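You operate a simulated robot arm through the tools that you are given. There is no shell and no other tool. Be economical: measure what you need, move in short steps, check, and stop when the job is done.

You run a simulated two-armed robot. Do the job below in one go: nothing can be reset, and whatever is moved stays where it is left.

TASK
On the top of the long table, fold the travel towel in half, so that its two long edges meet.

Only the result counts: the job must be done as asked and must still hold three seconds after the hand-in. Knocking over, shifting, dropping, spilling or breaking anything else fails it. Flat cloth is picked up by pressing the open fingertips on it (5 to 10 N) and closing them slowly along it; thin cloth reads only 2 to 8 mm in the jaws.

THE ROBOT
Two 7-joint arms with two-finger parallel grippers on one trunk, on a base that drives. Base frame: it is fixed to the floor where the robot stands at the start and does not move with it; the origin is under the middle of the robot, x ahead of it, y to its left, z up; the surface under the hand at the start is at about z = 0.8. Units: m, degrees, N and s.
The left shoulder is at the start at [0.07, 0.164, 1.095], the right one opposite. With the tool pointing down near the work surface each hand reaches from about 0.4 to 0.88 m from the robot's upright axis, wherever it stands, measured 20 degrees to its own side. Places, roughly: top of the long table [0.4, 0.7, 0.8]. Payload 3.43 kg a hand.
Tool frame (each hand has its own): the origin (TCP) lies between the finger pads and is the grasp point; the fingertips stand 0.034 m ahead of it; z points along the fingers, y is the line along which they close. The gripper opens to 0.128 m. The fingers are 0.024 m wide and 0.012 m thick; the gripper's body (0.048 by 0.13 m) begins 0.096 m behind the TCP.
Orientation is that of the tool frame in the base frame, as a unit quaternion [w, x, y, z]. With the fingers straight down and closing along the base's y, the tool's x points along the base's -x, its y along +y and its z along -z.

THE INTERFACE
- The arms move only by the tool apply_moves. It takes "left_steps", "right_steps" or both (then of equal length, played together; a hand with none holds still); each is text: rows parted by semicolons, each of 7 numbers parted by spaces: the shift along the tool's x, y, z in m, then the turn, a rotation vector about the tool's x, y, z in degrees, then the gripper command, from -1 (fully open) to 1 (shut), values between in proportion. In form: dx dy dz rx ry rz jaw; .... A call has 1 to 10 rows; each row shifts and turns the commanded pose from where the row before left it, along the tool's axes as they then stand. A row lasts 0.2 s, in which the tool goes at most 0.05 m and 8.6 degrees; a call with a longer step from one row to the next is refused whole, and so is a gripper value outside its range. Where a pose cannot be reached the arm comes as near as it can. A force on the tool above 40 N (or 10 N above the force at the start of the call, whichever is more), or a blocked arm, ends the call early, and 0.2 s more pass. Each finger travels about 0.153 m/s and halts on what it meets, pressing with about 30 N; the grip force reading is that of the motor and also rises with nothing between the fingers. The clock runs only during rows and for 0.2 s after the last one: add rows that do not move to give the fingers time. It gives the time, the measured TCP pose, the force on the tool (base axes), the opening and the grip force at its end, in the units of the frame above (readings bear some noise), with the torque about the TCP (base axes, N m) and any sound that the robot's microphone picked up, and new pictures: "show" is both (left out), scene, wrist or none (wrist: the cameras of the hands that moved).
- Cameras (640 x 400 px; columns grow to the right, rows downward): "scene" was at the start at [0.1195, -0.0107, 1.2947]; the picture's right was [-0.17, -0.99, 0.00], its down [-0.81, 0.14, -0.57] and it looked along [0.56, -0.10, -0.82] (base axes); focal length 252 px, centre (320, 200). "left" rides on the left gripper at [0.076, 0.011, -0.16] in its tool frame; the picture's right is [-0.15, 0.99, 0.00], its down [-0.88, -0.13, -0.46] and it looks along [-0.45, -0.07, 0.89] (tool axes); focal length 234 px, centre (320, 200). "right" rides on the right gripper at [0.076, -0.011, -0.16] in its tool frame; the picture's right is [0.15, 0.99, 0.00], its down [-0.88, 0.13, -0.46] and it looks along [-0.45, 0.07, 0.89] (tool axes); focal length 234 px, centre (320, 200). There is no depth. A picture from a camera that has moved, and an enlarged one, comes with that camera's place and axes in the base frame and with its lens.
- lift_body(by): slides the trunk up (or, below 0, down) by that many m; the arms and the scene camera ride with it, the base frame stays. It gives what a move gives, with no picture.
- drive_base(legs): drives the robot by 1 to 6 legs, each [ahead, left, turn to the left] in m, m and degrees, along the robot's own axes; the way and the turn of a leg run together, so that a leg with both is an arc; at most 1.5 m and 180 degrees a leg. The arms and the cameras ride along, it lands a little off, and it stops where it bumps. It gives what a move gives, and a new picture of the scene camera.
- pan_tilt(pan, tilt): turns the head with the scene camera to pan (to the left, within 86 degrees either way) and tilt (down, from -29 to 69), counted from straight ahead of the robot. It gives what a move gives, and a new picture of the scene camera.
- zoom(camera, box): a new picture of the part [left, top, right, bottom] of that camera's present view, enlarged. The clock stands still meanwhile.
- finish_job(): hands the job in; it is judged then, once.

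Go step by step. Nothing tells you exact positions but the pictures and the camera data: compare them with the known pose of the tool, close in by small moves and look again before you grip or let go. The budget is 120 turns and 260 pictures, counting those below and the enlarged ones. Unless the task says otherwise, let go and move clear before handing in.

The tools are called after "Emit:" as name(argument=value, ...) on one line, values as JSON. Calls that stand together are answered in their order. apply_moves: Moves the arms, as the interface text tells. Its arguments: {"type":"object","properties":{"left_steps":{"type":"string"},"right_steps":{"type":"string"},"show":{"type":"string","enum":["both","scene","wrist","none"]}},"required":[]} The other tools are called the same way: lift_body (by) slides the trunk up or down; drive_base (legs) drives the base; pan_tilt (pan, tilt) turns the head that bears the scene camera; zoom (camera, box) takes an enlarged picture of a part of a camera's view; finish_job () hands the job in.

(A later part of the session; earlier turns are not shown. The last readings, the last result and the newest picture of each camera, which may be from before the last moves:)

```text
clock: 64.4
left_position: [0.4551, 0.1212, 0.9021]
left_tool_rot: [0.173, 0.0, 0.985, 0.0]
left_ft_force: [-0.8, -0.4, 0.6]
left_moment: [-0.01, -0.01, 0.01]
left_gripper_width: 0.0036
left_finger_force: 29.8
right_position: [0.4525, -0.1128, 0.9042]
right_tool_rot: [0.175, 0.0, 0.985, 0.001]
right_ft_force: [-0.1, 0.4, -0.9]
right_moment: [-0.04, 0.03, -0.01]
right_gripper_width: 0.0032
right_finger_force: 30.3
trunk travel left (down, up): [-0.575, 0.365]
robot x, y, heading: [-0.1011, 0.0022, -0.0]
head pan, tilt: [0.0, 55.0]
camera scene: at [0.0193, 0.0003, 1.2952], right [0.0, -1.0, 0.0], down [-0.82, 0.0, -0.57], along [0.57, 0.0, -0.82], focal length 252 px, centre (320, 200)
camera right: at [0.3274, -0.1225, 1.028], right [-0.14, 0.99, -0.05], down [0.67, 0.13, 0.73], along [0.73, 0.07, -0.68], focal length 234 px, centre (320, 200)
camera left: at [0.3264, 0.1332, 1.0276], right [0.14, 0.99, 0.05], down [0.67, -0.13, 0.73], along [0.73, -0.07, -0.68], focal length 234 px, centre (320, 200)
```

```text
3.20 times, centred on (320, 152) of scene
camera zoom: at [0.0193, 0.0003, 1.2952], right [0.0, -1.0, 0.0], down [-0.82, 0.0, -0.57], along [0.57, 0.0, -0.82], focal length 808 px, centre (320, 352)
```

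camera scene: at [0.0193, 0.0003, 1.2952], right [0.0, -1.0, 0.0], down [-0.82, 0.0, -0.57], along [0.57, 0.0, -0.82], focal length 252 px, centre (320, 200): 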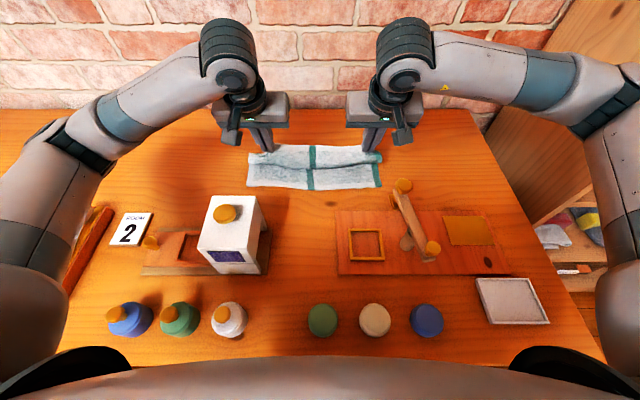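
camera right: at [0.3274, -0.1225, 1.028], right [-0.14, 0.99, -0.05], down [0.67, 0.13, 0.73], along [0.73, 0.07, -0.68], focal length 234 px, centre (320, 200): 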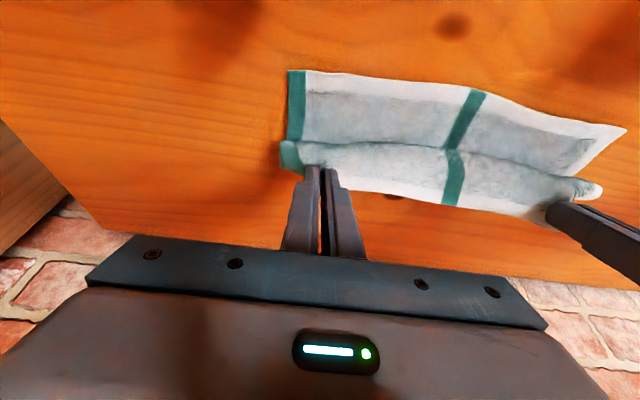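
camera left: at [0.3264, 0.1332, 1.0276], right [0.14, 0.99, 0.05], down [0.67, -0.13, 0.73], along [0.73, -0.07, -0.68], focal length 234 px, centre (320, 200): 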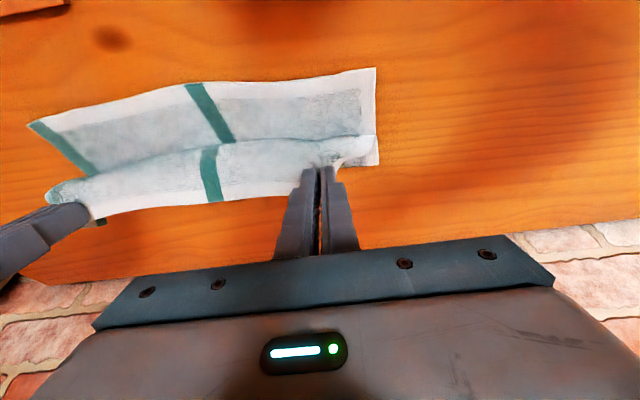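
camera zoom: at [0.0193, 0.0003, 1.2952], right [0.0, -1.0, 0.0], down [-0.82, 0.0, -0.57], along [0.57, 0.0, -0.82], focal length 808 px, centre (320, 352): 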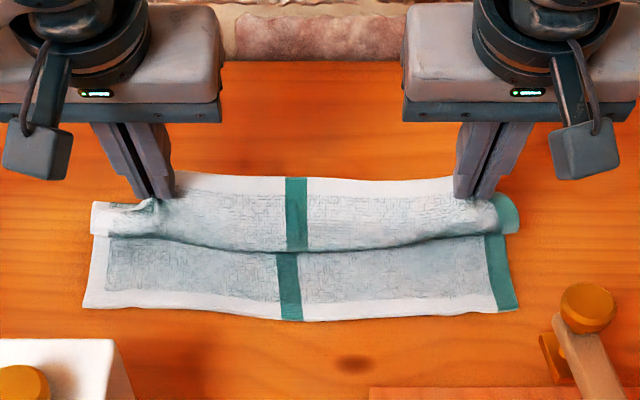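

The crease is at x ≈ 0.515, close to half. I tilt a bit more, lower the hem straight down and release it slowly, and then I'll flip the hem flap toward the robot.

Emit:
apply_moves(left_steps="0 0 0 0 -8 0 1;.0123 0 .0189 0 0 0 1;.0123 0 .0189 0 0 0 1;0 0 0 0 0 0 .95;0 0 0 0 0 0 .85;0 0 0 0 0 0 .7;0 0 0 0 0 0 .5;0 0 0 0 0 0 .5", right_steps="0 0 0 0 -8 0 1;.0123 0 .0189 0 0 0 1;.0123 0 .0189 0 0 0 1;0 0 0 0 0 0 .95;0 0 0 0 0 0 .85;0 0 0 0 0 0 .7;0 0 0 0 0 0 .5;0 0 0 0 0 0 .5")

Emit:
zoom(camera="scene", box=[220, 90, 420, 215])

```text
clock: 66.2
left_position: [0.4515, 0.1221, 0.8589]
left_tool_rot: [0.242, -0.001, 0.97, -0.001]
left_ft_force: [-0.3, 1.0, -0.6]
left_moment: [0.02, -0.02, -0.02]
left_gripper_width: 0.0321
left_finger_force: 0.0
right_position: [0.448, -0.1123, 0.857]
right_tool_rot: [0.242, 0.0, 0.97, -0.001]
right_ft_force: [-0.1, -0.8, -0.8]
right_moment: [-0.04, -0.01, -0.02]
right_gripper_width: 0.0319
right_finger_force: 0.0
trunk travel left (down, up): [-0.575, 0.365]
robot x, y, heading: [-0.1026, -0.0021, -0.0]
head pan, tilt: [0.0, 55.0]
camera scene: at [0.0196, 0.0003, 1.2952], right [0.0, -1.0, 0.0], down [-0.82, 0.0, -0.57], along [0.57, 0.0, -0.82], focal length 252 px, centre (320, 200)
camera right: at [0.3068, -0.1224, 0.9629], right [-0.13, 0.99, -0.07], down [0.56, 0.13, 0.82], along [0.82, 0.07, -0.57], focal length 234 px, centre (320, 200)
camera left: at [0.3082, 0.1331, 0.965], right [0.13, 0.99, 0.07], down [0.56, -0.13, 0.82], along [0.82, -0.07, -0.57], focal length 234 px, centre (320, 200)
```

scene: 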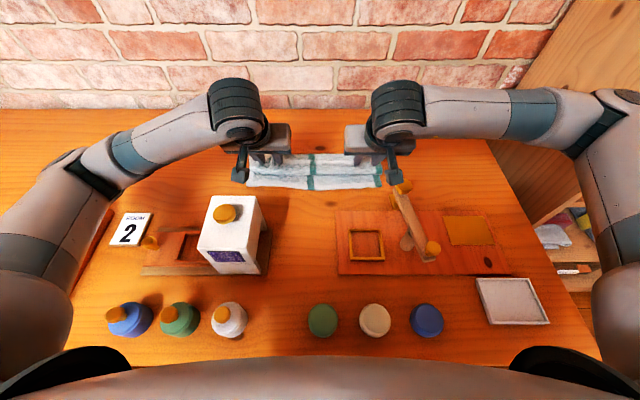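
right: 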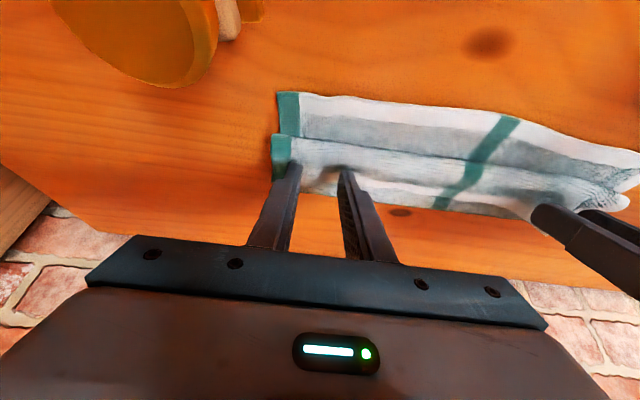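
left: 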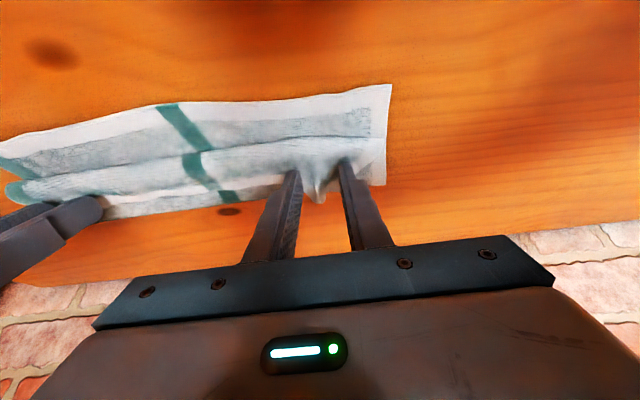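

```text
3.20 times, centred on (320, 152) of scene
camera zoom: at [0.0196, 0.0003, 1.2952], right [0.0, -1.0, 0.0], down [-0.82, 0.0, -0.57], along [0.57, 0.0, -0.82], focal length 808 px, centre (320, 352)
```

zoom: 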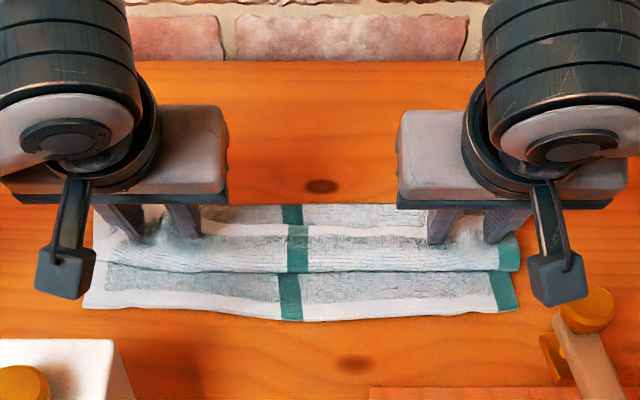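

The hem flap now lies back, with its free edge at x ≈ 0.476 and its fold at 0.43; unfolded it would reach about 0.385–0.40, which is right. I raise the hands, open wide, and position the fingers behind the flap's free edge to sweep it over.

Emit:
apply_moves(left_steps="-.0188 0 -.0353 0 0 0 .5;-.0188 0 -.0353 0 0 0 .2;0 0 0 0 7 0 -.2;0 0 0 0 7 0 -.5;0 0 0 0 7 0 -.8;0 0 0 0 7 0 -1;-.023 -.011 .0345 0 0 0 -1;-.023 -.011 .0345 0 0 0 -1;0 0 0 0 0 0 -1", right_steps="-.0188 0 -.0353 0 0 0 .5;-.0188 0 -.0353 0 0 0 .2;0 0 0 0 7 0 -.2;0 0 0 0 7 0 -.5;0 0 0 0 7 0 -.8;0 0 0 0 7 0 -1;-.0245 .016 .0335 0 0 0 -1;-.0245 .016 .0335 0 0 0 -1;0 0 0 0 0 0 -1")

Emit:
zoom(camera="scene", box=[220, 90, 420, 215])

```text
clock: 68.2
left_position: [0.4978, 0.1007, 0.8716]
left_tool_rot: [0.001, 0.0, 1.0, 0.0]
left_ft_force: [0.2, 0.2, -0.2]
left_moment: [-0.01, 0.0, 0.0]
left_gripper_width: 0.128
left_finger_force: 0.0
right_position: [0.4962, -0.0824, 0.8711]
right_tool_rot: [0.0, 0.0, 1.0, 0.001]
right_ft_force: [0.5, 0.8, 0.5]
right_moment: [0.02, 0.0, 0.02]
right_gripper_width: 0.1281
right_finger_force: 0.1
trunk travel left (down, up): [-0.575, 0.365]
robot x, y, heading: [-0.1022, -0.0023, -0.2]
head pan, tilt: [0.0, 55.0]
camera scene: at [0.0185, 0.0001, 1.2953], right [0.0, -1.0, 0.0], down [-0.82, 0.0, -0.57], along [0.57, 0.0, -0.82], focal length 252 px, centre (320, 200)
camera right: at [0.4217, -0.0926, 1.0308], right [-0.15, 0.99, 0.0], down [0.88, 0.13, 0.46], along [0.45, 0.07, -0.89], focal length 234 px, centre (320, 200)
camera left: at [0.4201, 0.1124, 1.0319], right [0.15, 0.99, 0.0], down [0.88, -0.13, 0.46], along [0.45, -0.07, -0.89], focal length 234 px, centre (320, 200)
```

scene: 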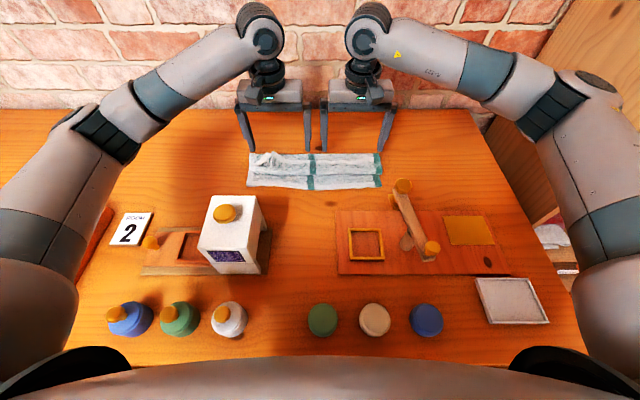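
right: 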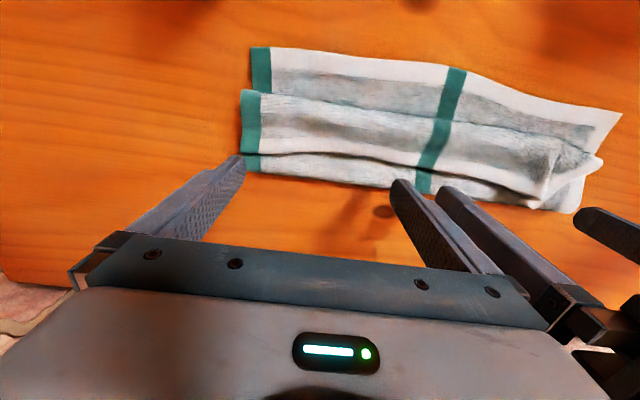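
left: 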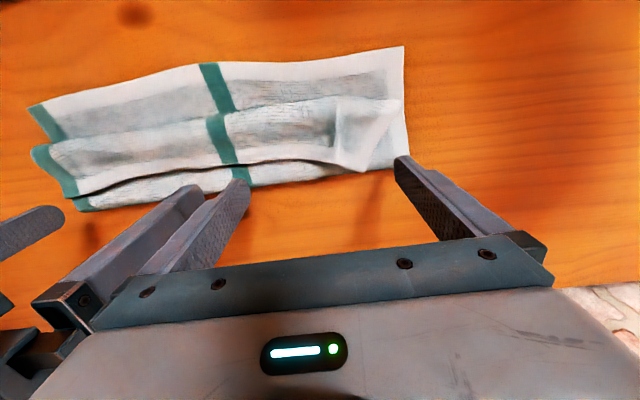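

```text
3.20 times, centred on (320, 152) of scene
camera zoom: at [0.0185, 0.0001, 1.2953], right [0.0, -1.0, 0.0], down [-0.82, 0.0, -0.57], along [0.57, 0.0, -0.82], focal length 808 px, centre (320, 352)
```

zoom: 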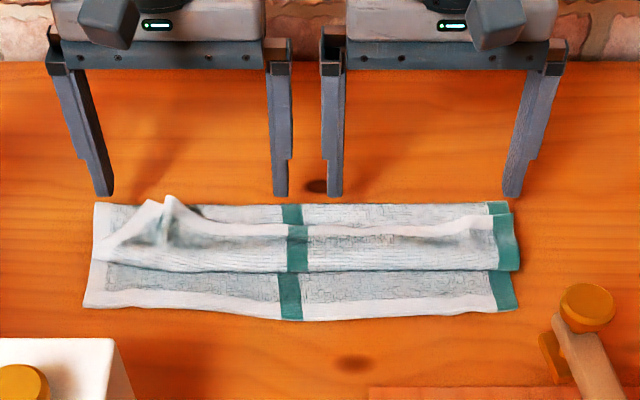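

The flap is clearly visible, its free edge slightly raised at x ≈ 0.48–0.49. I put the fingers just behind it, low, and sweep toward the robot while gradually rising.

Emit:
apply_moves(left_steps="-.015 0 .01 0 0 0 -1;0 0 .013 0 0 0 -1;.0115 0 0 0 0 0 -1;.0115 0 0 0 0 0 -1;.0115 0 0 0 0 0 -1;.0115 0 0 0 0 0 -1;.0115 0 -.003 0 0 0 -1;0 0 0 0 0 0 -1", right_steps="-.017 .008 .01 0 0 0 -1;0 0 .013 0 0 0 -1;.0115 0 0 0 0 0 -1;.0115 0 0 0 0 0 -1;.0115 0 0 0 0 0 -1;.0115 0 0 0 0 0 -1;.0115 0 -.003 0 0 0 -1;0 0 0 0 0 0 -1")

Emit:
zoom(camera="scene", box=[220, 90, 420, 215])

```text
clock: 70.0
left_position: [0.4561, 0.0988, 0.8498]
left_tool_rot: [-0.001, 0.0, 1.0, 0.0]
left_ft_force: [0.0, 0.3, -0.2]
left_moment: [0.0, -0.02, 0.05]
left_gripper_width: 0.1282
left_finger_force: 0.0
right_position: [0.4572, -0.0731, 0.851]
right_tool_rot: [0.0, 0.0, 1.0, 0.0]
right_ft_force: [-1.0, -0.1, 0.2]
right_moment: [0.03, -0.02, -0.01]
right_gripper_width: 0.1282
right_finger_force: 0.0
trunk travel left (down, up): [-0.575, 0.365]
robot x, y, heading: [-0.1021, 0.0001, -0.0]
head pan, tilt: [0.0, 55.0]
camera scene: at [0.0201, 0.0003, 1.2951], right [0.0, -1.0, 0.0], down [-0.82, 0.0, -0.57], along [0.57, 0.0, -0.82], focal length 252 px, centre (320, 200)
camera right: at [0.3817, -0.0833, 1.0104], right [-0.15, 0.99, 0.0], down [0.88, 0.13, 0.45], along [0.45, 0.07, -0.89], focal length 234 px, centre (320, 200)
camera left: at [0.3779, 0.1106, 1.0102], right [0.15, 0.99, 0.0], down [0.88, -0.13, 0.45], along [0.45, -0.07, -0.89], focal length 234 px, centre (320, 200)
```

scene: 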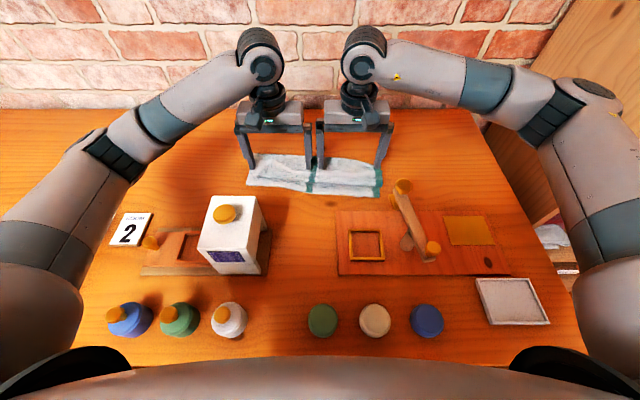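
right: 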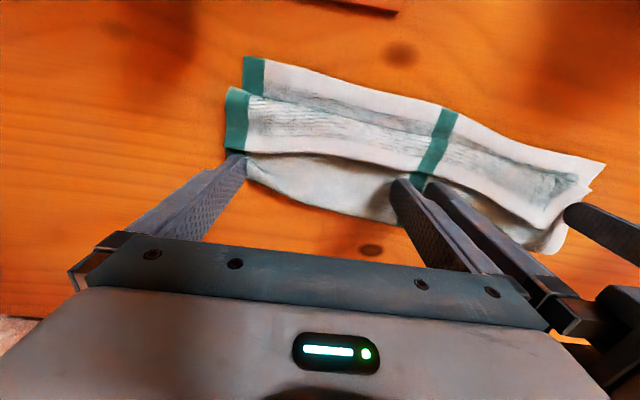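
left: 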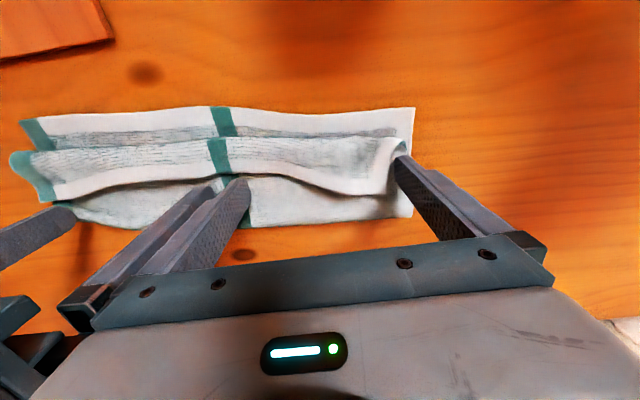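

```text
3.20 times, centred on (320, 152) of scene
camera zoom: at [0.0201, 0.0003, 1.2951], right [0.0, -1.0, 0.0], down [-0.82, 0.0, -0.57], along [0.57, 0.0, -0.82], focal length 808 px, centre (320, 352)
```

zoom: 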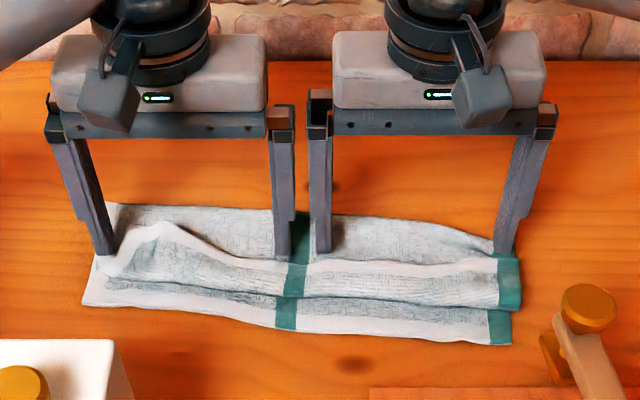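

The push slid the flap rather than flipping it, but its edge is now standing up a bit. That lets me regrasp it properly: I raise the hands and turn each by 90° so the fingers can pinch the raised hem from front and back.

Emit:
apply_moves(left_steps="-.004 .01 -.03 0 0 0 -1;0 .01 -.04 0 0 0 -1;0 0 -.02 0 0 8.5 -.6;0 0 0 0 0 8.5 -.2;0 0 0 0 0 8.5 .1;0 0 0 0 0 8.5 .1;0 0 0 0 0 8.5 .1;0 0 0 0 0 8.5 .1;0 0 0 0 0 8.5 .1;0 0 0 0 0 8.5 .1", right_steps="-.004 -.01 -.03 0 0 0 -1;0 -.01 -.04 0 0 0 -1;0 0 -.02 0 0 -8.5 -.6;0 0 0 0 0 -8.5 -.2;0 0 0 0 0 -8.5 .1;0 0 0 0 0 -8.5 .1;0 0 0 0 0 -8.5 .1;0 0 0 0 0 -8.5 .1;0 0 0 0 0 -8.5 .1;0 0 0 0 0 -8.5 .1")

Emit:
zoom(camera="scene", box=[220, 90, 420, 215])

```text
clock: 72.2
left_position: [0.4588, 0.1205, 0.9398]
left_tool_rot: [0.0, 0.56, 0.828, 0.0]
left_ft_force: [-0.6, -0.2, 0.1]
left_moment: [-0.03, 0.04, -0.01]
left_gripper_width: 0.0579
left_finger_force: 0.1
right_position: [0.4606, -0.0922, 0.9422]
right_tool_rot: [0.0, -0.561, 0.828, -0.001]
right_ft_force: [0.7, -0.2, 0.5]
right_moment: [-0.01, -0.01, -0.03]
right_gripper_width: 0.0574
right_finger_force: 0.1
trunk travel left (down, up): [-0.575, 0.365]
robot x, y, heading: [-0.1036, -0.0038, 0.1]
head pan, tilt: [0.0, 55.0]
camera scene: at [0.0197, 0.0003, 1.2951], right [0.0, -1.0, 0.0], down [-0.82, 0.0, -0.57], along [0.57, 0.0, -0.82], focal length 252 px, centre (320, 200)
camera right: at [0.444, -0.1663, 1.1013], right [-0.97, 0.23, 0.0], down [0.21, 0.87, 0.46], along [0.11, 0.44, -0.89], focal length 234 px, centre (320, 200)
camera left: at [0.4389, 0.1948, 1.1001], right [0.97, 0.23, 0.0], down [0.21, -0.87, 0.46], along [0.11, -0.44, -0.89], focal length 234 px, centre (320, 200)
```

scene: 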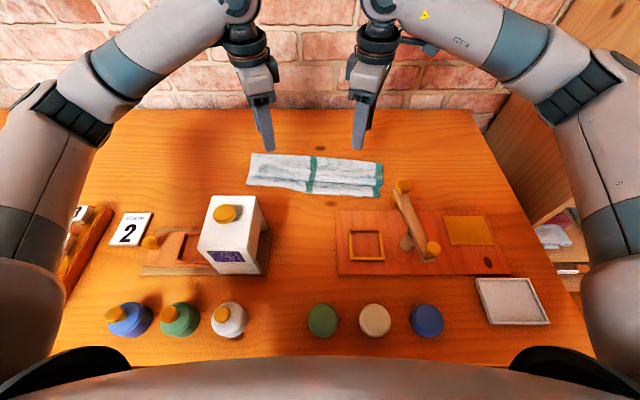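
right: 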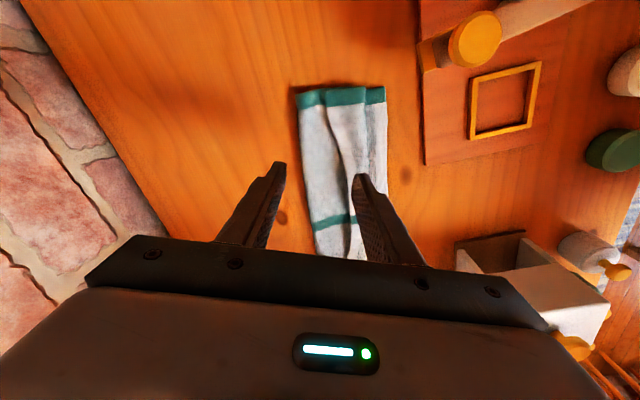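
left: 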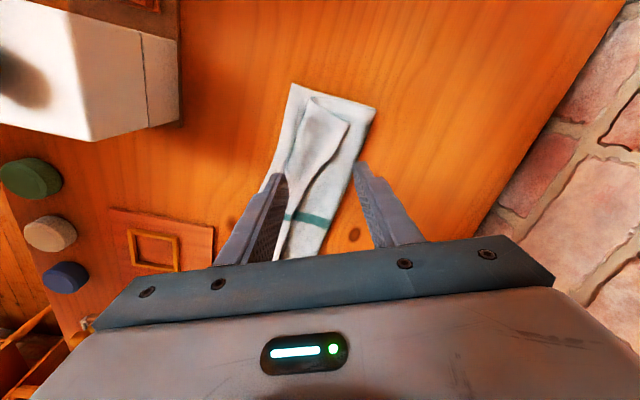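

```text
3.20 times, centred on (320, 152) of scene
camera zoom: at [0.0197, 0.0003, 1.2951], right [0.0, -1.0, 0.0], down [-0.82, 0.0, -0.57], along [0.57, 0.0, -0.82], focal length 808 px, centre (320, 352)
```

zoom: 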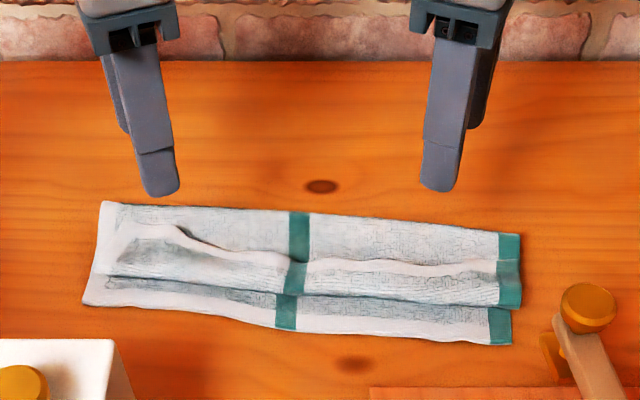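

The flap's hem edge is at about (0.47, 0.11) on the left and (0.433, -0.10) on the right, and slightly raised. I finish the 90° turn and hover over those spots to judge the height.

Emit:
apply_moves(left_steps="0 0 0 0 0 7.33 .3;0 0 0 0 0 7.33 .3;0 0 0 0 0 7.34 .3;-.0025 .0045 .02 0 0 0 .3;-.0025 .0045 .02 0 0 0 .3;0 0 0 0 0 0 .3", right_steps="0 0 0 0 0 -7.33 .3;0 0 0 0 0 -7.33 .3;0 0 0 0 0 -7.34 .3;.004 .0143 .02 0 0 0 .3;.004 .0143 .02 0 0 0 .3;0 0 0 0 0 0 .3")

Emit:
zoom(camera="left", box=[200, 60, 440, 210])

Emit:
zoom(camera="right", box=[200, 60, 440, 210])

```text
clock: 73.6
left_position: [0.4675, 0.1151, 0.8997]
left_tool_rot: [0.0, 0.708, 0.706, 0.0]
left_ft_force: [-0.3, 0.5, -0.2]
left_moment: [-0.01, -0.01, 0.0]
left_gripper_width: 0.0447
left_finger_force: 0.1
right_position: [0.4323, -0.0899, 0.9004]
right_tool_rot: [0.0, -0.559, 0.829, -0.001]
right_ft_force: [-0.1, -0.3, 0.2]
right_moment: [-0.04, 0.02, 0.01]
right_gripper_width: 0.0444
right_finger_force: 0.1
right hand out of reach, approached as far as the arm can: row 1, 2, 3
trunk travel left (down, up): [-0.575, 0.365]
robot x, y, heading: [-0.102, 0.0001, -0.0]
head pan, tilt: [0.0, 55.0]
camera scene: at [0.0196, 0.0004, 1.2952], right [0.0, -1.0, 0.0], down [-0.82, 0.0, -0.57], along [0.57, 0.0, -0.82], focal length 252 px, centre (320, 200)
camera right: at [0.4138, -0.1627, 1.0604], right [-0.97, 0.23, 0.0], down [0.21, 0.87, 0.46], along [0.11, 0.44, -0.89], focal length 234 px, centre (320, 200)
camera left: at [0.4773, 0.1911, 1.06], right [0.99, -0.15, 0.0], down [-0.13, -0.88, 0.46], along [-0.07, -0.45, -0.89], focal length 234 px, centre (320, 200)
```

scene: 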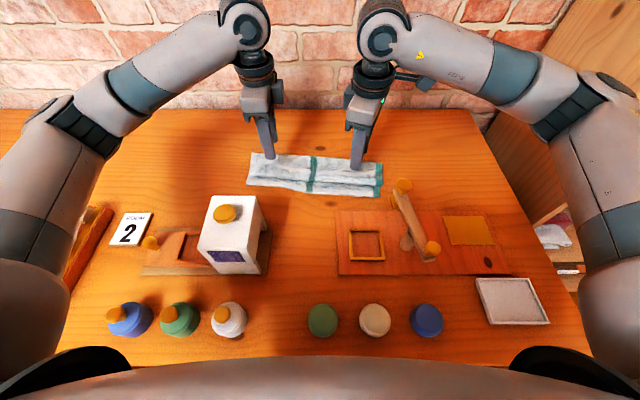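
right: 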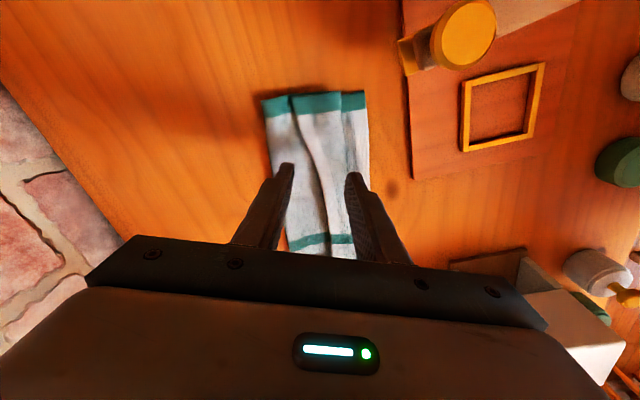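
left: 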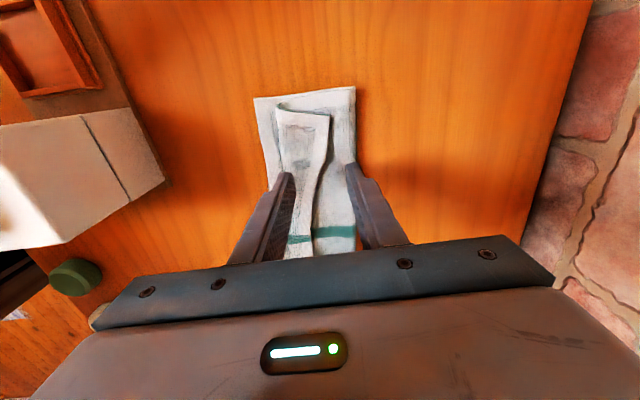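

```text
2.67 times, centred on (320, 135) of left
camera zoom: at [0.4773, 0.1911, 1.06], right [0.99, -0.15, 0.0], down [-0.13, -0.88, 0.46], along [-0.07, -0.45, -0.89], focal length 624 px, centre (320, 373)
```

zoom: 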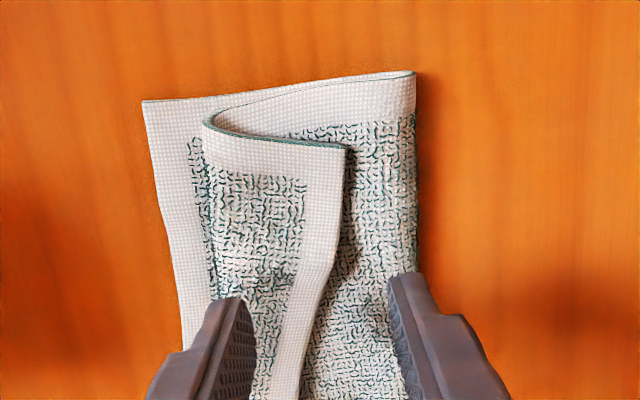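

```text
2.67 times, centred on (320, 135) of right
camera zoom: at [0.4138, -0.1627, 1.0604], right [-0.97, 0.23, 0.0], down [0.21, 0.87, 0.46], along [0.11, 0.44, -0.89], focal length 624 px, centre (320, 373)
```

zoom: 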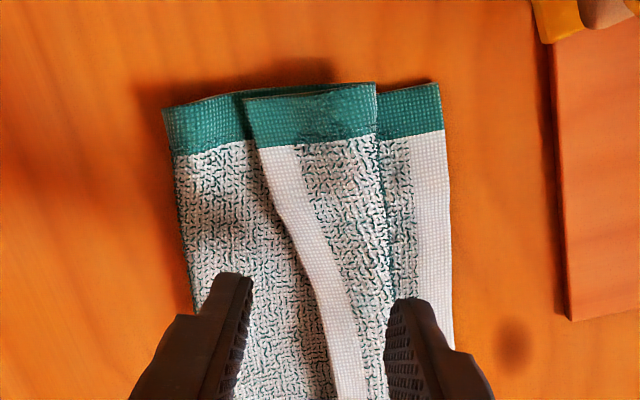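

The views show the flap clearly: its free edge is roughly centred between the fingers of each hand and slightly raised. I narrow the jaws to about 3 cm and lower so the tips sit just above the layer below.

Emit:
apply_moves(left_steps="0 .001 .02 0 0 0 .53;0 0 .02 0 0 0 .53;0 0 .006 0 0 0 .53;0 0 0 0 0 0 .53", right_steps="0 0 .02 0 0 0 .53;0 0 .02 0 0 0 .53;0 0 .006 0 0 0 .53;0 0 0 0 0 0 .53", show="none")

Emit:
zoom(camera="left", box=[200, 60, 440, 210])

Emit:
zoom(camera="right", box=[200, 60, 440, 210])

Emit:
zoom(camera="scene", box=[230, 120, 410, 220])

```text
clock: 74.6
left_position: [0.4688, 0.1133, 0.8544]
left_tool_rot: [-0.001, 0.707, 0.707, -0.001]
left_ft_force: [0.5, 0.5, 0.3]
left_moment: [0.02, 0.01, -0.01]
left_gripper_width: 0.0302
left_finger_force: 0.1
right_position: [0.4309, -0.0895, 0.8549]
right_tool_rot: [0.0, -0.558, 0.83, -0.001]
right_ft_force: [0.8, -0.9, -0.1]
right_moment: [-0.02, 0.01, 0.02]
right_gripper_width: 0.0305
right_finger_force: 0.0
trunk travel left (down, up): [-0.575, 0.365]
robot x, y, heading: [-0.1027, 0.0022, -0.2]
head pan, tilt: [0.0, 55.0]
```

```text
2.67 times, centred on (320, 135) of left
camera zoom: at [0.4779, 0.19, 1.015], right [0.99, -0.15, 0.0], down [-0.13, -0.88, 0.46], along [-0.07, -0.45, -0.89], focal length 624 px, centre (320, 373)
```

zoom: 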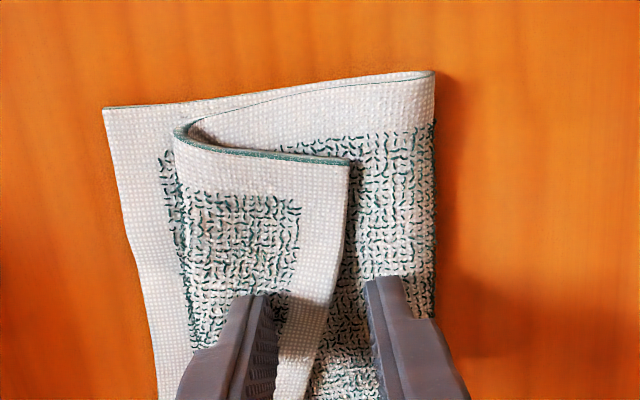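

```text
2.67 times, centred on (320, 135) of right
camera zoom: at [0.4137, -0.1624, 1.0139], right [-0.97, 0.23, 0.0], down [0.21, 0.87, 0.46], along [0.11, 0.44, -0.89], focal length 624 px, centre (320, 373)
```

zoom: 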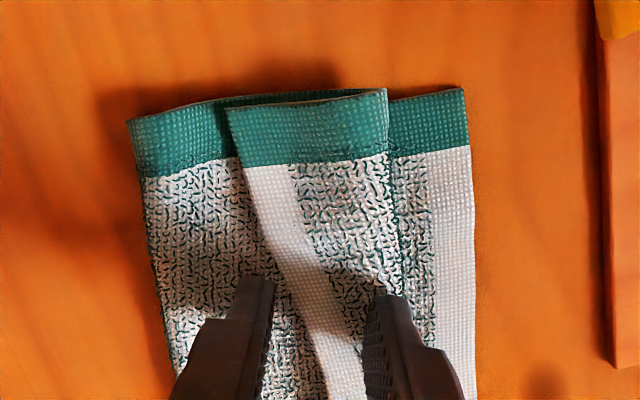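

```text
3.56 times, centred on (320, 170) of scene
camera zoom: at [0.0197, 0.0002, 1.2951], right [0.0, -1.0, 0.0], down [-0.82, 0.0, -0.57], along [0.57, 0.0, -0.82], focal length 898 px, centre (320, 307)
```

zoom: 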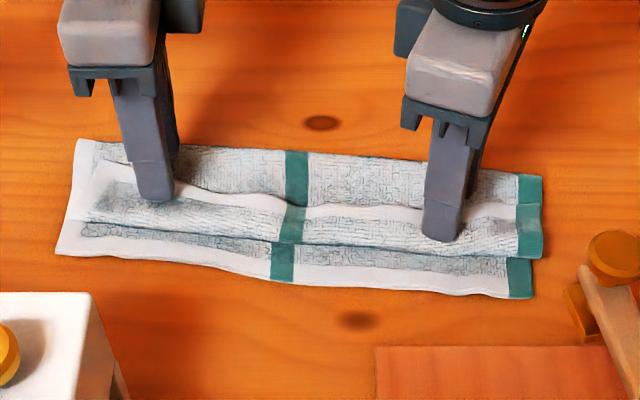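

Both flap edges lie between the fingers. I lower 3 mm more and close slowly on them.

Emit:
apply_moves(left_steps="0 0 .003 0 0 0 .53;0 0 0 0 0 0 .6;0 0 0 0 0 0 .68;0 0 0 0 0 0 .76;0 0 0 0 0 0 .84;0 0 0 0 0 0 .92;0 0 0 0 0 0 1;0 0 0 0 0 0 1;0 0 0 0 0 0 1", right_steps="0 0 .003 0 0 0 .53;0 0 0 0 0 0 .6;0 0 0 0 0 0 .68;0 0 0 0 0 0 .76;0 0 0 0 0 0 .84;0 0 0 0 0 0 .92;0 0 0 0 0 0 1;0 0 0 0 0 0 1;0 0 0 0 0 0 1", show="none")

Emit:
zoom(camera="left", box=[200, 60, 440, 210])

Emit:
zoom(camera="right", box=[200, 60, 440, 210])

Emit:
zoom(camera="scene", box=[230, 120, 410, 220])

```text
clock: 76.6
left_position: [0.4681, 0.1132, 0.8514]
left_tool_rot: [0.0, 0.707, 0.708, 0.0]
left_ft_force: [0.2, 1.1, -0.7]
left_moment: [0.02, -0.03, -0.01]
left_gripper_width: 0.0026
left_finger_force: 30.0
right_position: [0.4308, -0.0882, 0.8524]
right_tool_rot: [0.0, -0.559, 0.829, 0.0]
right_ft_force: [-0.3, 0.3, 1.2]
right_moment: [-0.05, 0.01, -0.01]
right_gripper_width: 0.0001
right_finger_force: 30.0
trunk travel left (down, up): [-0.575, 0.365]
robot x, y, heading: [-0.1018, 0.003, 0.2]
head pan, tilt: [0.0, 55.0]
```

```text
2.67 times, centred on (320, 135) of left
camera zoom: at [0.4781, 0.1903, 1.0122], right [0.99, -0.15, 0.0], down [-0.13, -0.88, 0.46], along [-0.07, -0.45, -0.89], focal length 624 px, centre (320, 373)
```

zoom: 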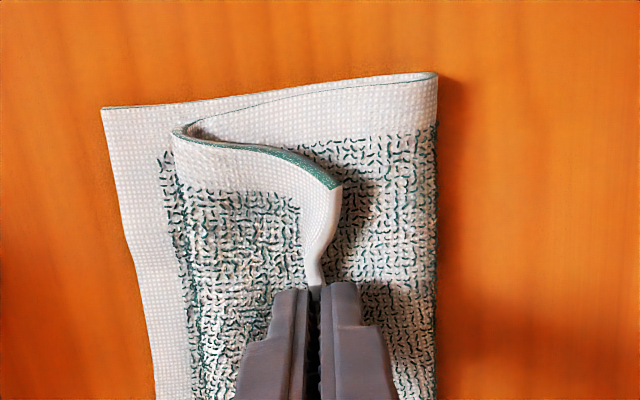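

```text
2.67 times, centred on (320, 135) of right
camera zoom: at [0.4138, -0.1622, 1.0114], right [-0.97, 0.23, 0.0], down [0.21, 0.87, 0.46], along [0.11, 0.44, -0.89], focal length 624 px, centre (320, 373)
```

zoom: 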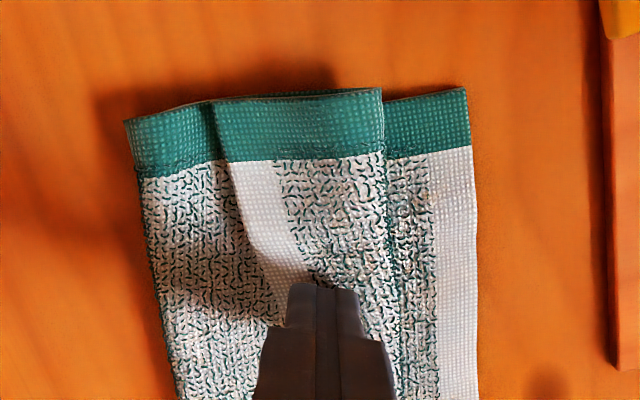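

```text
3.56 times, centred on (320, 170) of scene
camera zoom: at [0.0197, 0.0003, 1.2951], right [0.0, -1.0, 0.0], down [-0.82, 0.0, -0.57], along [0.57, 0.0, -0.82], focal length 898 px, centre (320, 307)
```

zoom: 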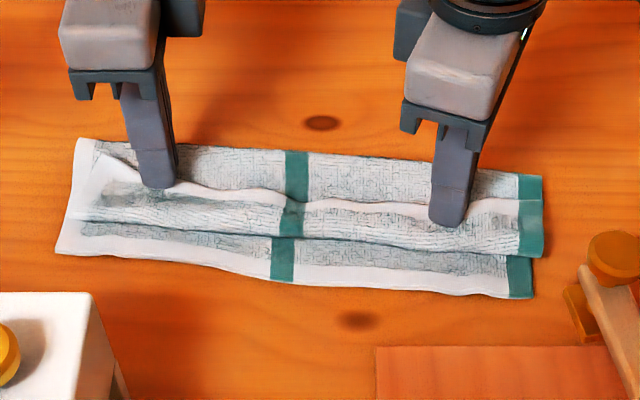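

The left hand has a perfect single-layer edge grasp (2.6 mm), but the right closed above the flap. I reopen the right, shift 10 mm toward the edge and go slightly lower.

Emit:
apply_moves(right_steps="0 0 -.015 0 0 0 .9;-.0019 -.0047 0 0 0 0 .5;-.0019 -.0046 0 0 0 0 .5;0 0 .01 0 0 0 .5;0 0 .009 0 0 0 .5;0 0 0 0 0 0 .5", show="none")

Emit:
zoom(camera="right", box=[200, 60, 440, 210])

```text
clock: 78.0
left_position: [0.4695, 0.1135, 0.8502]
left_tool_rot: [0.0, 0.708, 0.707, 0.0]
left_ft_force: [-0.3, -0.7, 0.4]
left_moment: [-0.04, -0.03, 0.01]
left_gripper_width: 0.0023
left_finger_force: 30.0
right_position: [0.4407, -0.0883, 0.8492]
right_tool_rot: [0.0, -0.559, 0.829, 0.0]
right_ft_force: [-0.7, -0.5, 0.1]
right_moment: [0.0, -0.01, 0.02]
right_gripper_width: 0.0318
right_finger_force: 0.1
trunk travel left (down, up): [-0.575, 0.365]
robot x, y, heading: [-0.1, -0.0003, -0.1]
head pan, tilt: [0.0, 55.0]
```

```text
2.67 times, centred on (320, 135) of right
camera zoom: at [0.4237, -0.1623, 1.0082], right [-0.97, 0.23, 0.0], down [0.21, 0.87, 0.46], along [0.11, 0.44, -0.89], focal length 624 px, centre (320, 373)
```

zoom: 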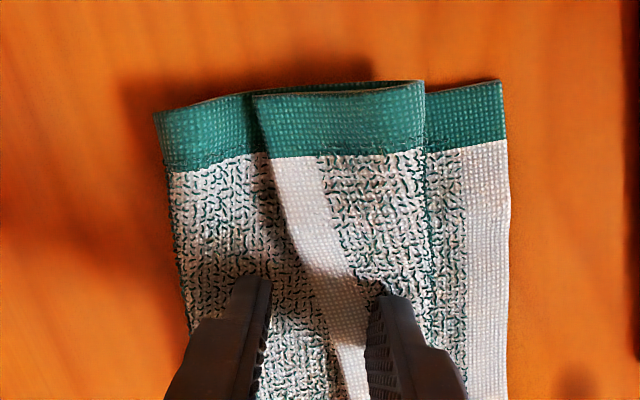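

The edge sits in the middle now. I go 2.5 mm lower and close.

Emit:
apply_moves(right_steps="0 0 .0025 0 0 0 .5;0 0 0 0 0 0 .58;0 0 0 0 0 0 .66;0 0 0 0 0 0 .74;0 0 0 0 0 0 .82;0 0 0 0 0 0 .9;0 0 0 0 0 0 1;0 0 0 0 0 0 1;0 0 0 0 0 0 1", show="none")

Emit:
zoom(camera="right", box=[200, 60, 440, 210])

```text
clock: 80.0
left_position: [0.4681, 0.1135, 0.8507]
left_tool_rot: [0.001, 0.707, 0.707, 0.0]
left_ft_force: [-0.2, 0.5, 0.0]
left_moment: [-0.01, 0.01, 0.0]
left_gripper_width: 0.0024
left_finger_force: 30.8
right_position: [0.4398, -0.0872, 0.8471]
right_tool_rot: [0.001, -0.559, 0.829, 0.001]
right_ft_force: [0.4, 0.0, 0.7]
right_moment: [0.02, 0.01, 0.02]
right_gripper_width: 0.0003
right_finger_force: 30.1
trunk travel left (down, up): [-0.575, 0.365]
robot x, y, heading: [-0.1029, -0.0043, -0.1]
head pan, tilt: [0.0, 55.0]
```

```text
2.67 times, centred on (320, 135) of right
camera zoom: at [0.4239, -0.1621, 1.0057], right [-0.97, 0.23, 0.0], down [0.21, 0.87, 0.46], along [0.11, 0.44, -0.89], focal length 624 px, centre (320, 373)
```

zoom: 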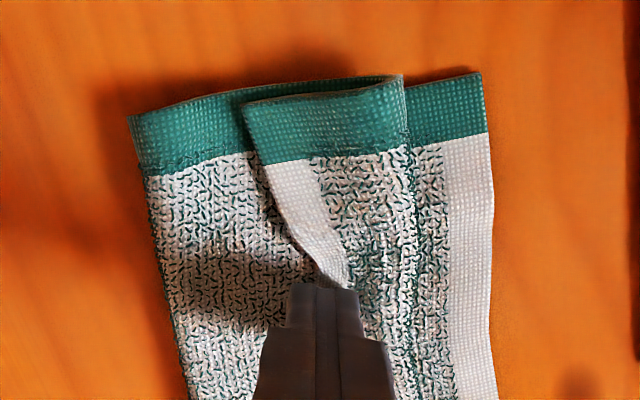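

Slipped over again. I open the right hand, press lightly into contact with the flap, then close.

Emit:
apply_moves(right_steps="0 0 -.01 0 0 0 .8;0 0 0 0 0 0 .5;0 0 .01 0 0 0 .5;0 0 .002 0 0 0 .5;0 0 .0015 0 0 0 .5;0 0 0 0 0 0 .5", show="none")

Emit:
zoom(camera="right", box=[200, 60, 440, 210])

```text
clock: 81.4
left_position: [0.4688, 0.1149, 0.8525]
left_tool_rot: [0.0, 0.707, 0.707, 0.0]
left_ft_force: [-0.9, -0.3, -0.2]
left_moment: [0.0, -0.05, -0.01]
left_gripper_width: 0.0025
left_finger_force: 30.5
right_position: [0.4428, -0.0883, 0.8435]
right_tool_rot: [0.001, -0.56, 0.829, -0.001]
right_ft_force: [1.4, 1.2, 7.5]
right_moment: [0.13, 0.11, 0.0]
right_gripper_width: 0.032
right_finger_force: 0.1
trunk travel left (down, up): [-0.575, 0.365]
robot x, y, heading: [-0.1074, 0.0014, 0.1]
head pan, tilt: [0.0, 55.0]
```

```text
2.67 times, centred on (320, 135) of right
camera zoom: at [0.4243, -0.1627, 1.0019], right [-0.97, 0.23, 0.0], down [0.21, 0.87, 0.46], along [0.11, 0.44, -0.89], focal length 624 px, centre (320, 373)
```

zoom: 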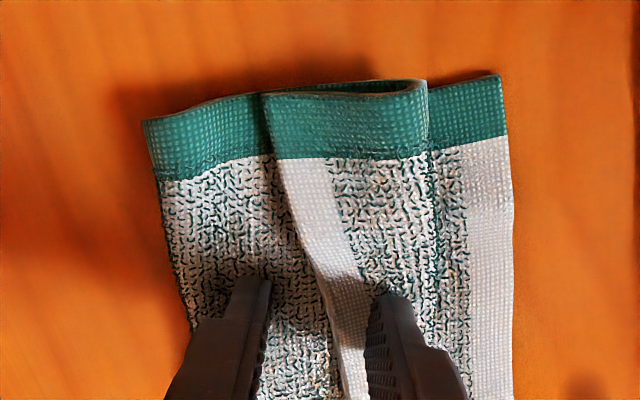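

Contact at 7.5 N. I close slowly and check what was caught.

Emit:
apply_moves(right_steps="0 0 0 0 0 0 .57;0 0 0 0 0 0 .64;0 0 0 0 0 0 .71;0 0 0 0 0 0 .78;0 0 0 0 0 0 .85;0 0 0 0 0 0 .92;0 0 0 0 0 0 1;0 0 0 0 0 0 1;0 0 0 0 0 0 1", show="none")

Emit:
zoom(camera="right", box=[200, 60, 440, 210])

```text
clock: 83.4
left_position: [0.4685, 0.1147, 0.8519]
left_tool_rot: [-0.001, 0.707, 0.707, 0.001]
left_ft_force: [0.0, -0.6, 0.4]
left_moment: [-0.01, -0.02, -0.01]
left_gripper_width: 0.0023
left_finger_force: 30.2
right_position: [0.4415, -0.0887, 0.8421]
right_tool_rot: [0.0, -0.559, 0.829, 0.0]
right_ft_force: [-1.6, 0.5, 6.9]
right_moment: [0.07, 0.09, -0.01]
right_gripper_width: 0.0053
right_finger_force: 29.8
trunk travel left (down, up): [-0.575, 0.365]
robot x, y, heading: [-0.1039, -0.0018, -0.1]
head pan, tilt: [0.0, 55.0]
```

```text
2.67 times, centred on (320, 135) of right
camera zoom: at [0.4239, -0.1628, 1.0017], right [-0.97, 0.23, 0.0], down [0.21, 0.87, 0.46], along [0.11, 0.44, -0.89], focal length 624 px, centre (320, 373)
```

zoom: 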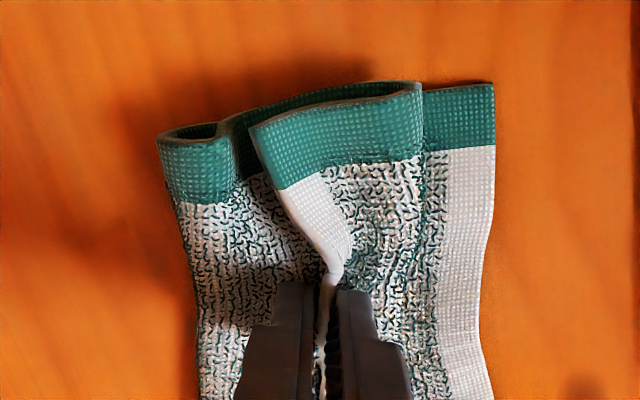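

It caught 5.3 mm, perhaps the hem plus part of the layer below. I lift both hands 2 cm to see.

Emit:
apply_moves(left_steps="0 0 -.01 0 0 0 1;0 0 -.01 0 0 0 1;0 0 0 0 0 0 1", right_steps="0 0 -.014 0 0 0 1;0 0 -.014 0 0 0 1;0 0 0 0 0 0 1", show="none")

Emit:
zoom(camera="right", box=[200, 60, 440, 210])

Emit:
zoom(camera="scene", box=[230, 120, 410, 220])

```text
clock: 84.2
left_position: [0.469, 0.1147, 0.8714]
left_tool_rot: [-0.001, 0.707, 0.708, -0.001]
left_ft_force: [0.2, -0.1, -0.9]
left_moment: [-0.01, -0.06, 0.01]
left_gripper_width: 0.0021
left_finger_force: 30.0
right_position: [0.4419, -0.0908, 0.8704]
right_tool_rot: [0.0, -0.559, 0.829, 0.001]
right_ft_force: [0.9, -1.2, -0.7]
right_moment: [-0.01, -0.04, -0.01]
right_gripper_width: 0.0055
right_finger_force: 29.3
trunk travel left (down, up): [-0.575, 0.365]
robot x, y, heading: [-0.0986, -0.0018, 0.0]
head pan, tilt: [0.0, 55.0]
```

```text
2.67 times, centred on (320, 135) of right
camera zoom: at [0.4246, -0.1634, 1.0293], right [-0.97, 0.23, 0.0], down [0.21, 0.87, 0.46], along [0.11, 0.44, -0.89], focal length 624 px, centre (320, 373)
```

zoom: 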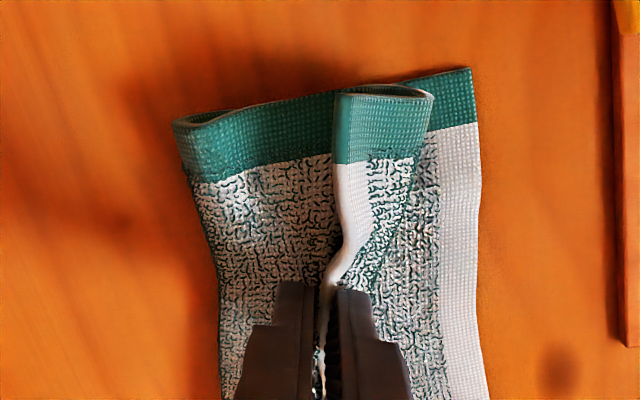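

```text
3.56 times, centred on (320, 170) of scene
camera zoom: at [0.02, 0.0002, 1.2951], right [0.0, -1.0, 0.0], down [-0.82, 0.0, -0.57], along [0.57, 0.0, -0.82], focal length 898 px, centre (320, 307)
```

zoom: 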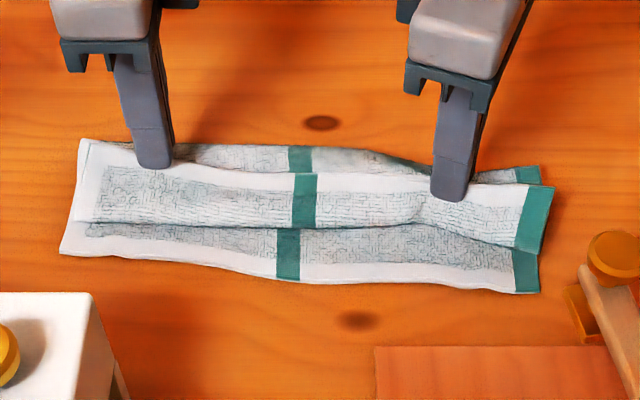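

The right hand holds the hem together with a small ruffle of the layer below. With the hem standing, I briefly loosen the right jaws while rising 7 mm, so that only the hem is re-pinched.

Emit:
apply_moves(right_steps="0 0 0 0 0 0 .8;0 0 -.007 0 0 0 .8;0 0 0 0 0 0 1;0 0 0 0 0 0 1", show="none")

Emit:
zoom(camera="right", box=[200, 60, 440, 210])

Emit:
zoom(camera="scene", box=[230, 120, 410, 220])

```text
clock: 85.2
left_position: [0.4687, 0.1143, 0.8725]
left_tool_rot: [-0.001, 0.707, 0.707, 0.001]
left_ft_force: [0.8, 1.0, 0.5]
left_moment: [-0.01, -0.02, -0.03]
left_gripper_width: 0.0023
left_finger_force: 30.0
right_position: [0.4423, -0.0902, 0.8777]
right_tool_rot: [0.001, -0.56, 0.829, 0.0]
right_ft_force: [-0.2, 0.5, -0.3]
right_moment: [0.02, -0.01, 0.02]
right_gripper_width: 0.0052
right_finger_force: 29.5
trunk travel left (down, up): [-0.575, 0.365]
robot x, y, heading: [-0.1015, 0.0014, -0.1]
head pan, tilt: [0.0, 55.0]
```

```text
2.67 times, centred on (320, 135) of right
camera zoom: at [0.4243, -0.1629, 1.0366], right [-0.97, 0.23, 0.0], down [0.21, 0.87, 0.46], along [0.11, 0.44, -0.89], focal length 624 px, centre (320, 373)
```

zoom: 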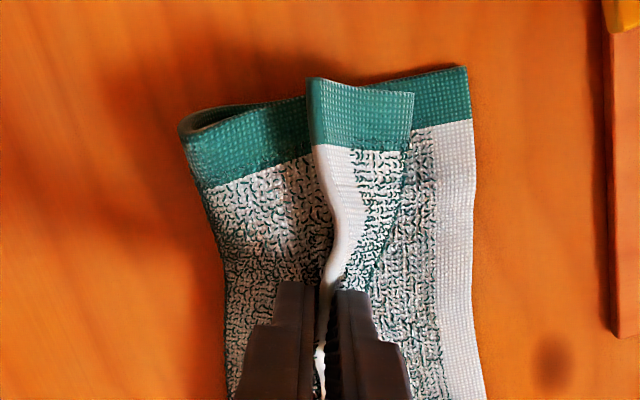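

```text
3.56 times, centred on (320, 170) of scene
camera zoom: at [0.0197, 0.0004, 1.2951], right [0.0, -1.0, 0.0], down [-0.82, 0.0, -0.57], along [0.57, 0.0, -0.82], focal length 898 px, centre (320, 307)
```

zoom: 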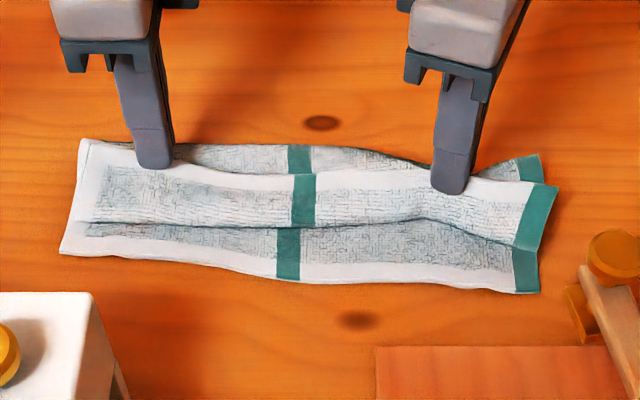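

It still holds both layers. I open the right jaws to 3 cm in place and look before closing.

Emit:
apply_moves(right_steps="0 0 0 0 0 0 .5;0 0 0 0 0 0 .5;0 0 0 0 0 0 .5", show="none")

Emit:
zoom(camera="right", box=[200, 60, 440, 210])

Emit:
zoom(camera="scene", box=[230, 120, 410, 220])

```text
clock: 86.0
left_position: [0.468, 0.1138, 0.8711]
left_tool_rot: [0.0, 0.708, 0.706, -0.001]
left_ft_force: [-0.2, 0.9, -1.4]
left_moment: [0.02, -0.02, 0.0]
left_gripper_width: 0.0024
left_finger_force: 30.3
right_position: [0.4417, -0.0886, 0.8785]
right_tool_rot: [-0.001, -0.559, 0.829, 0.0]
right_ft_force: [-0.9, 0.0, -0.1]
right_moment: [-0.01, 0.02, -0.01]
right_gripper_width: 0.032
right_finger_force: 0.0
trunk travel left (down, up): [-0.575, 0.365]
robot x, y, heading: [-0.0997, 0.0013, 0.0]
head pan, tilt: [0.0, 55.0]
```

```text
2.67 times, centred on (320, 135) of right
camera zoom: at [0.4243, -0.1629, 1.0365], right [-0.97, 0.23, 0.0], down [0.21, 0.87, 0.46], along [0.11, 0.44, -0.89], focal length 624 px, centre (320, 373)
```

zoom: 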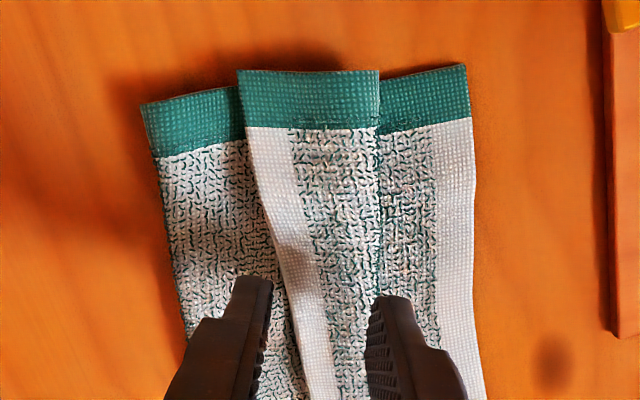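

```text
3.56 times, centred on (320, 170) of scene
camera zoom: at [0.0197, 0.0003, 1.2951], right [0.0, -1.0, 0.0], down [-0.82, 0.0, -0.57], along [0.57, 0.0, -0.82], focal length 898 px, centre (320, 307)
```

zoom: 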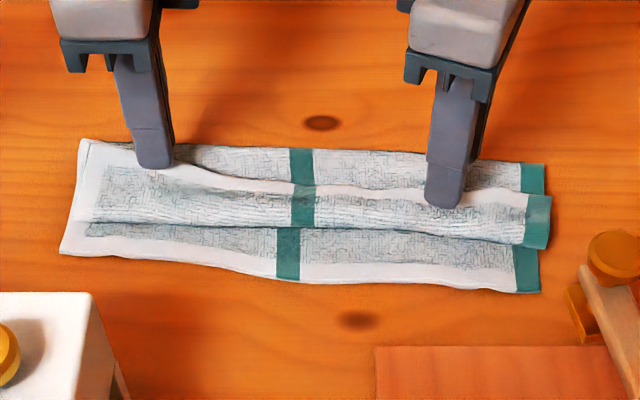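

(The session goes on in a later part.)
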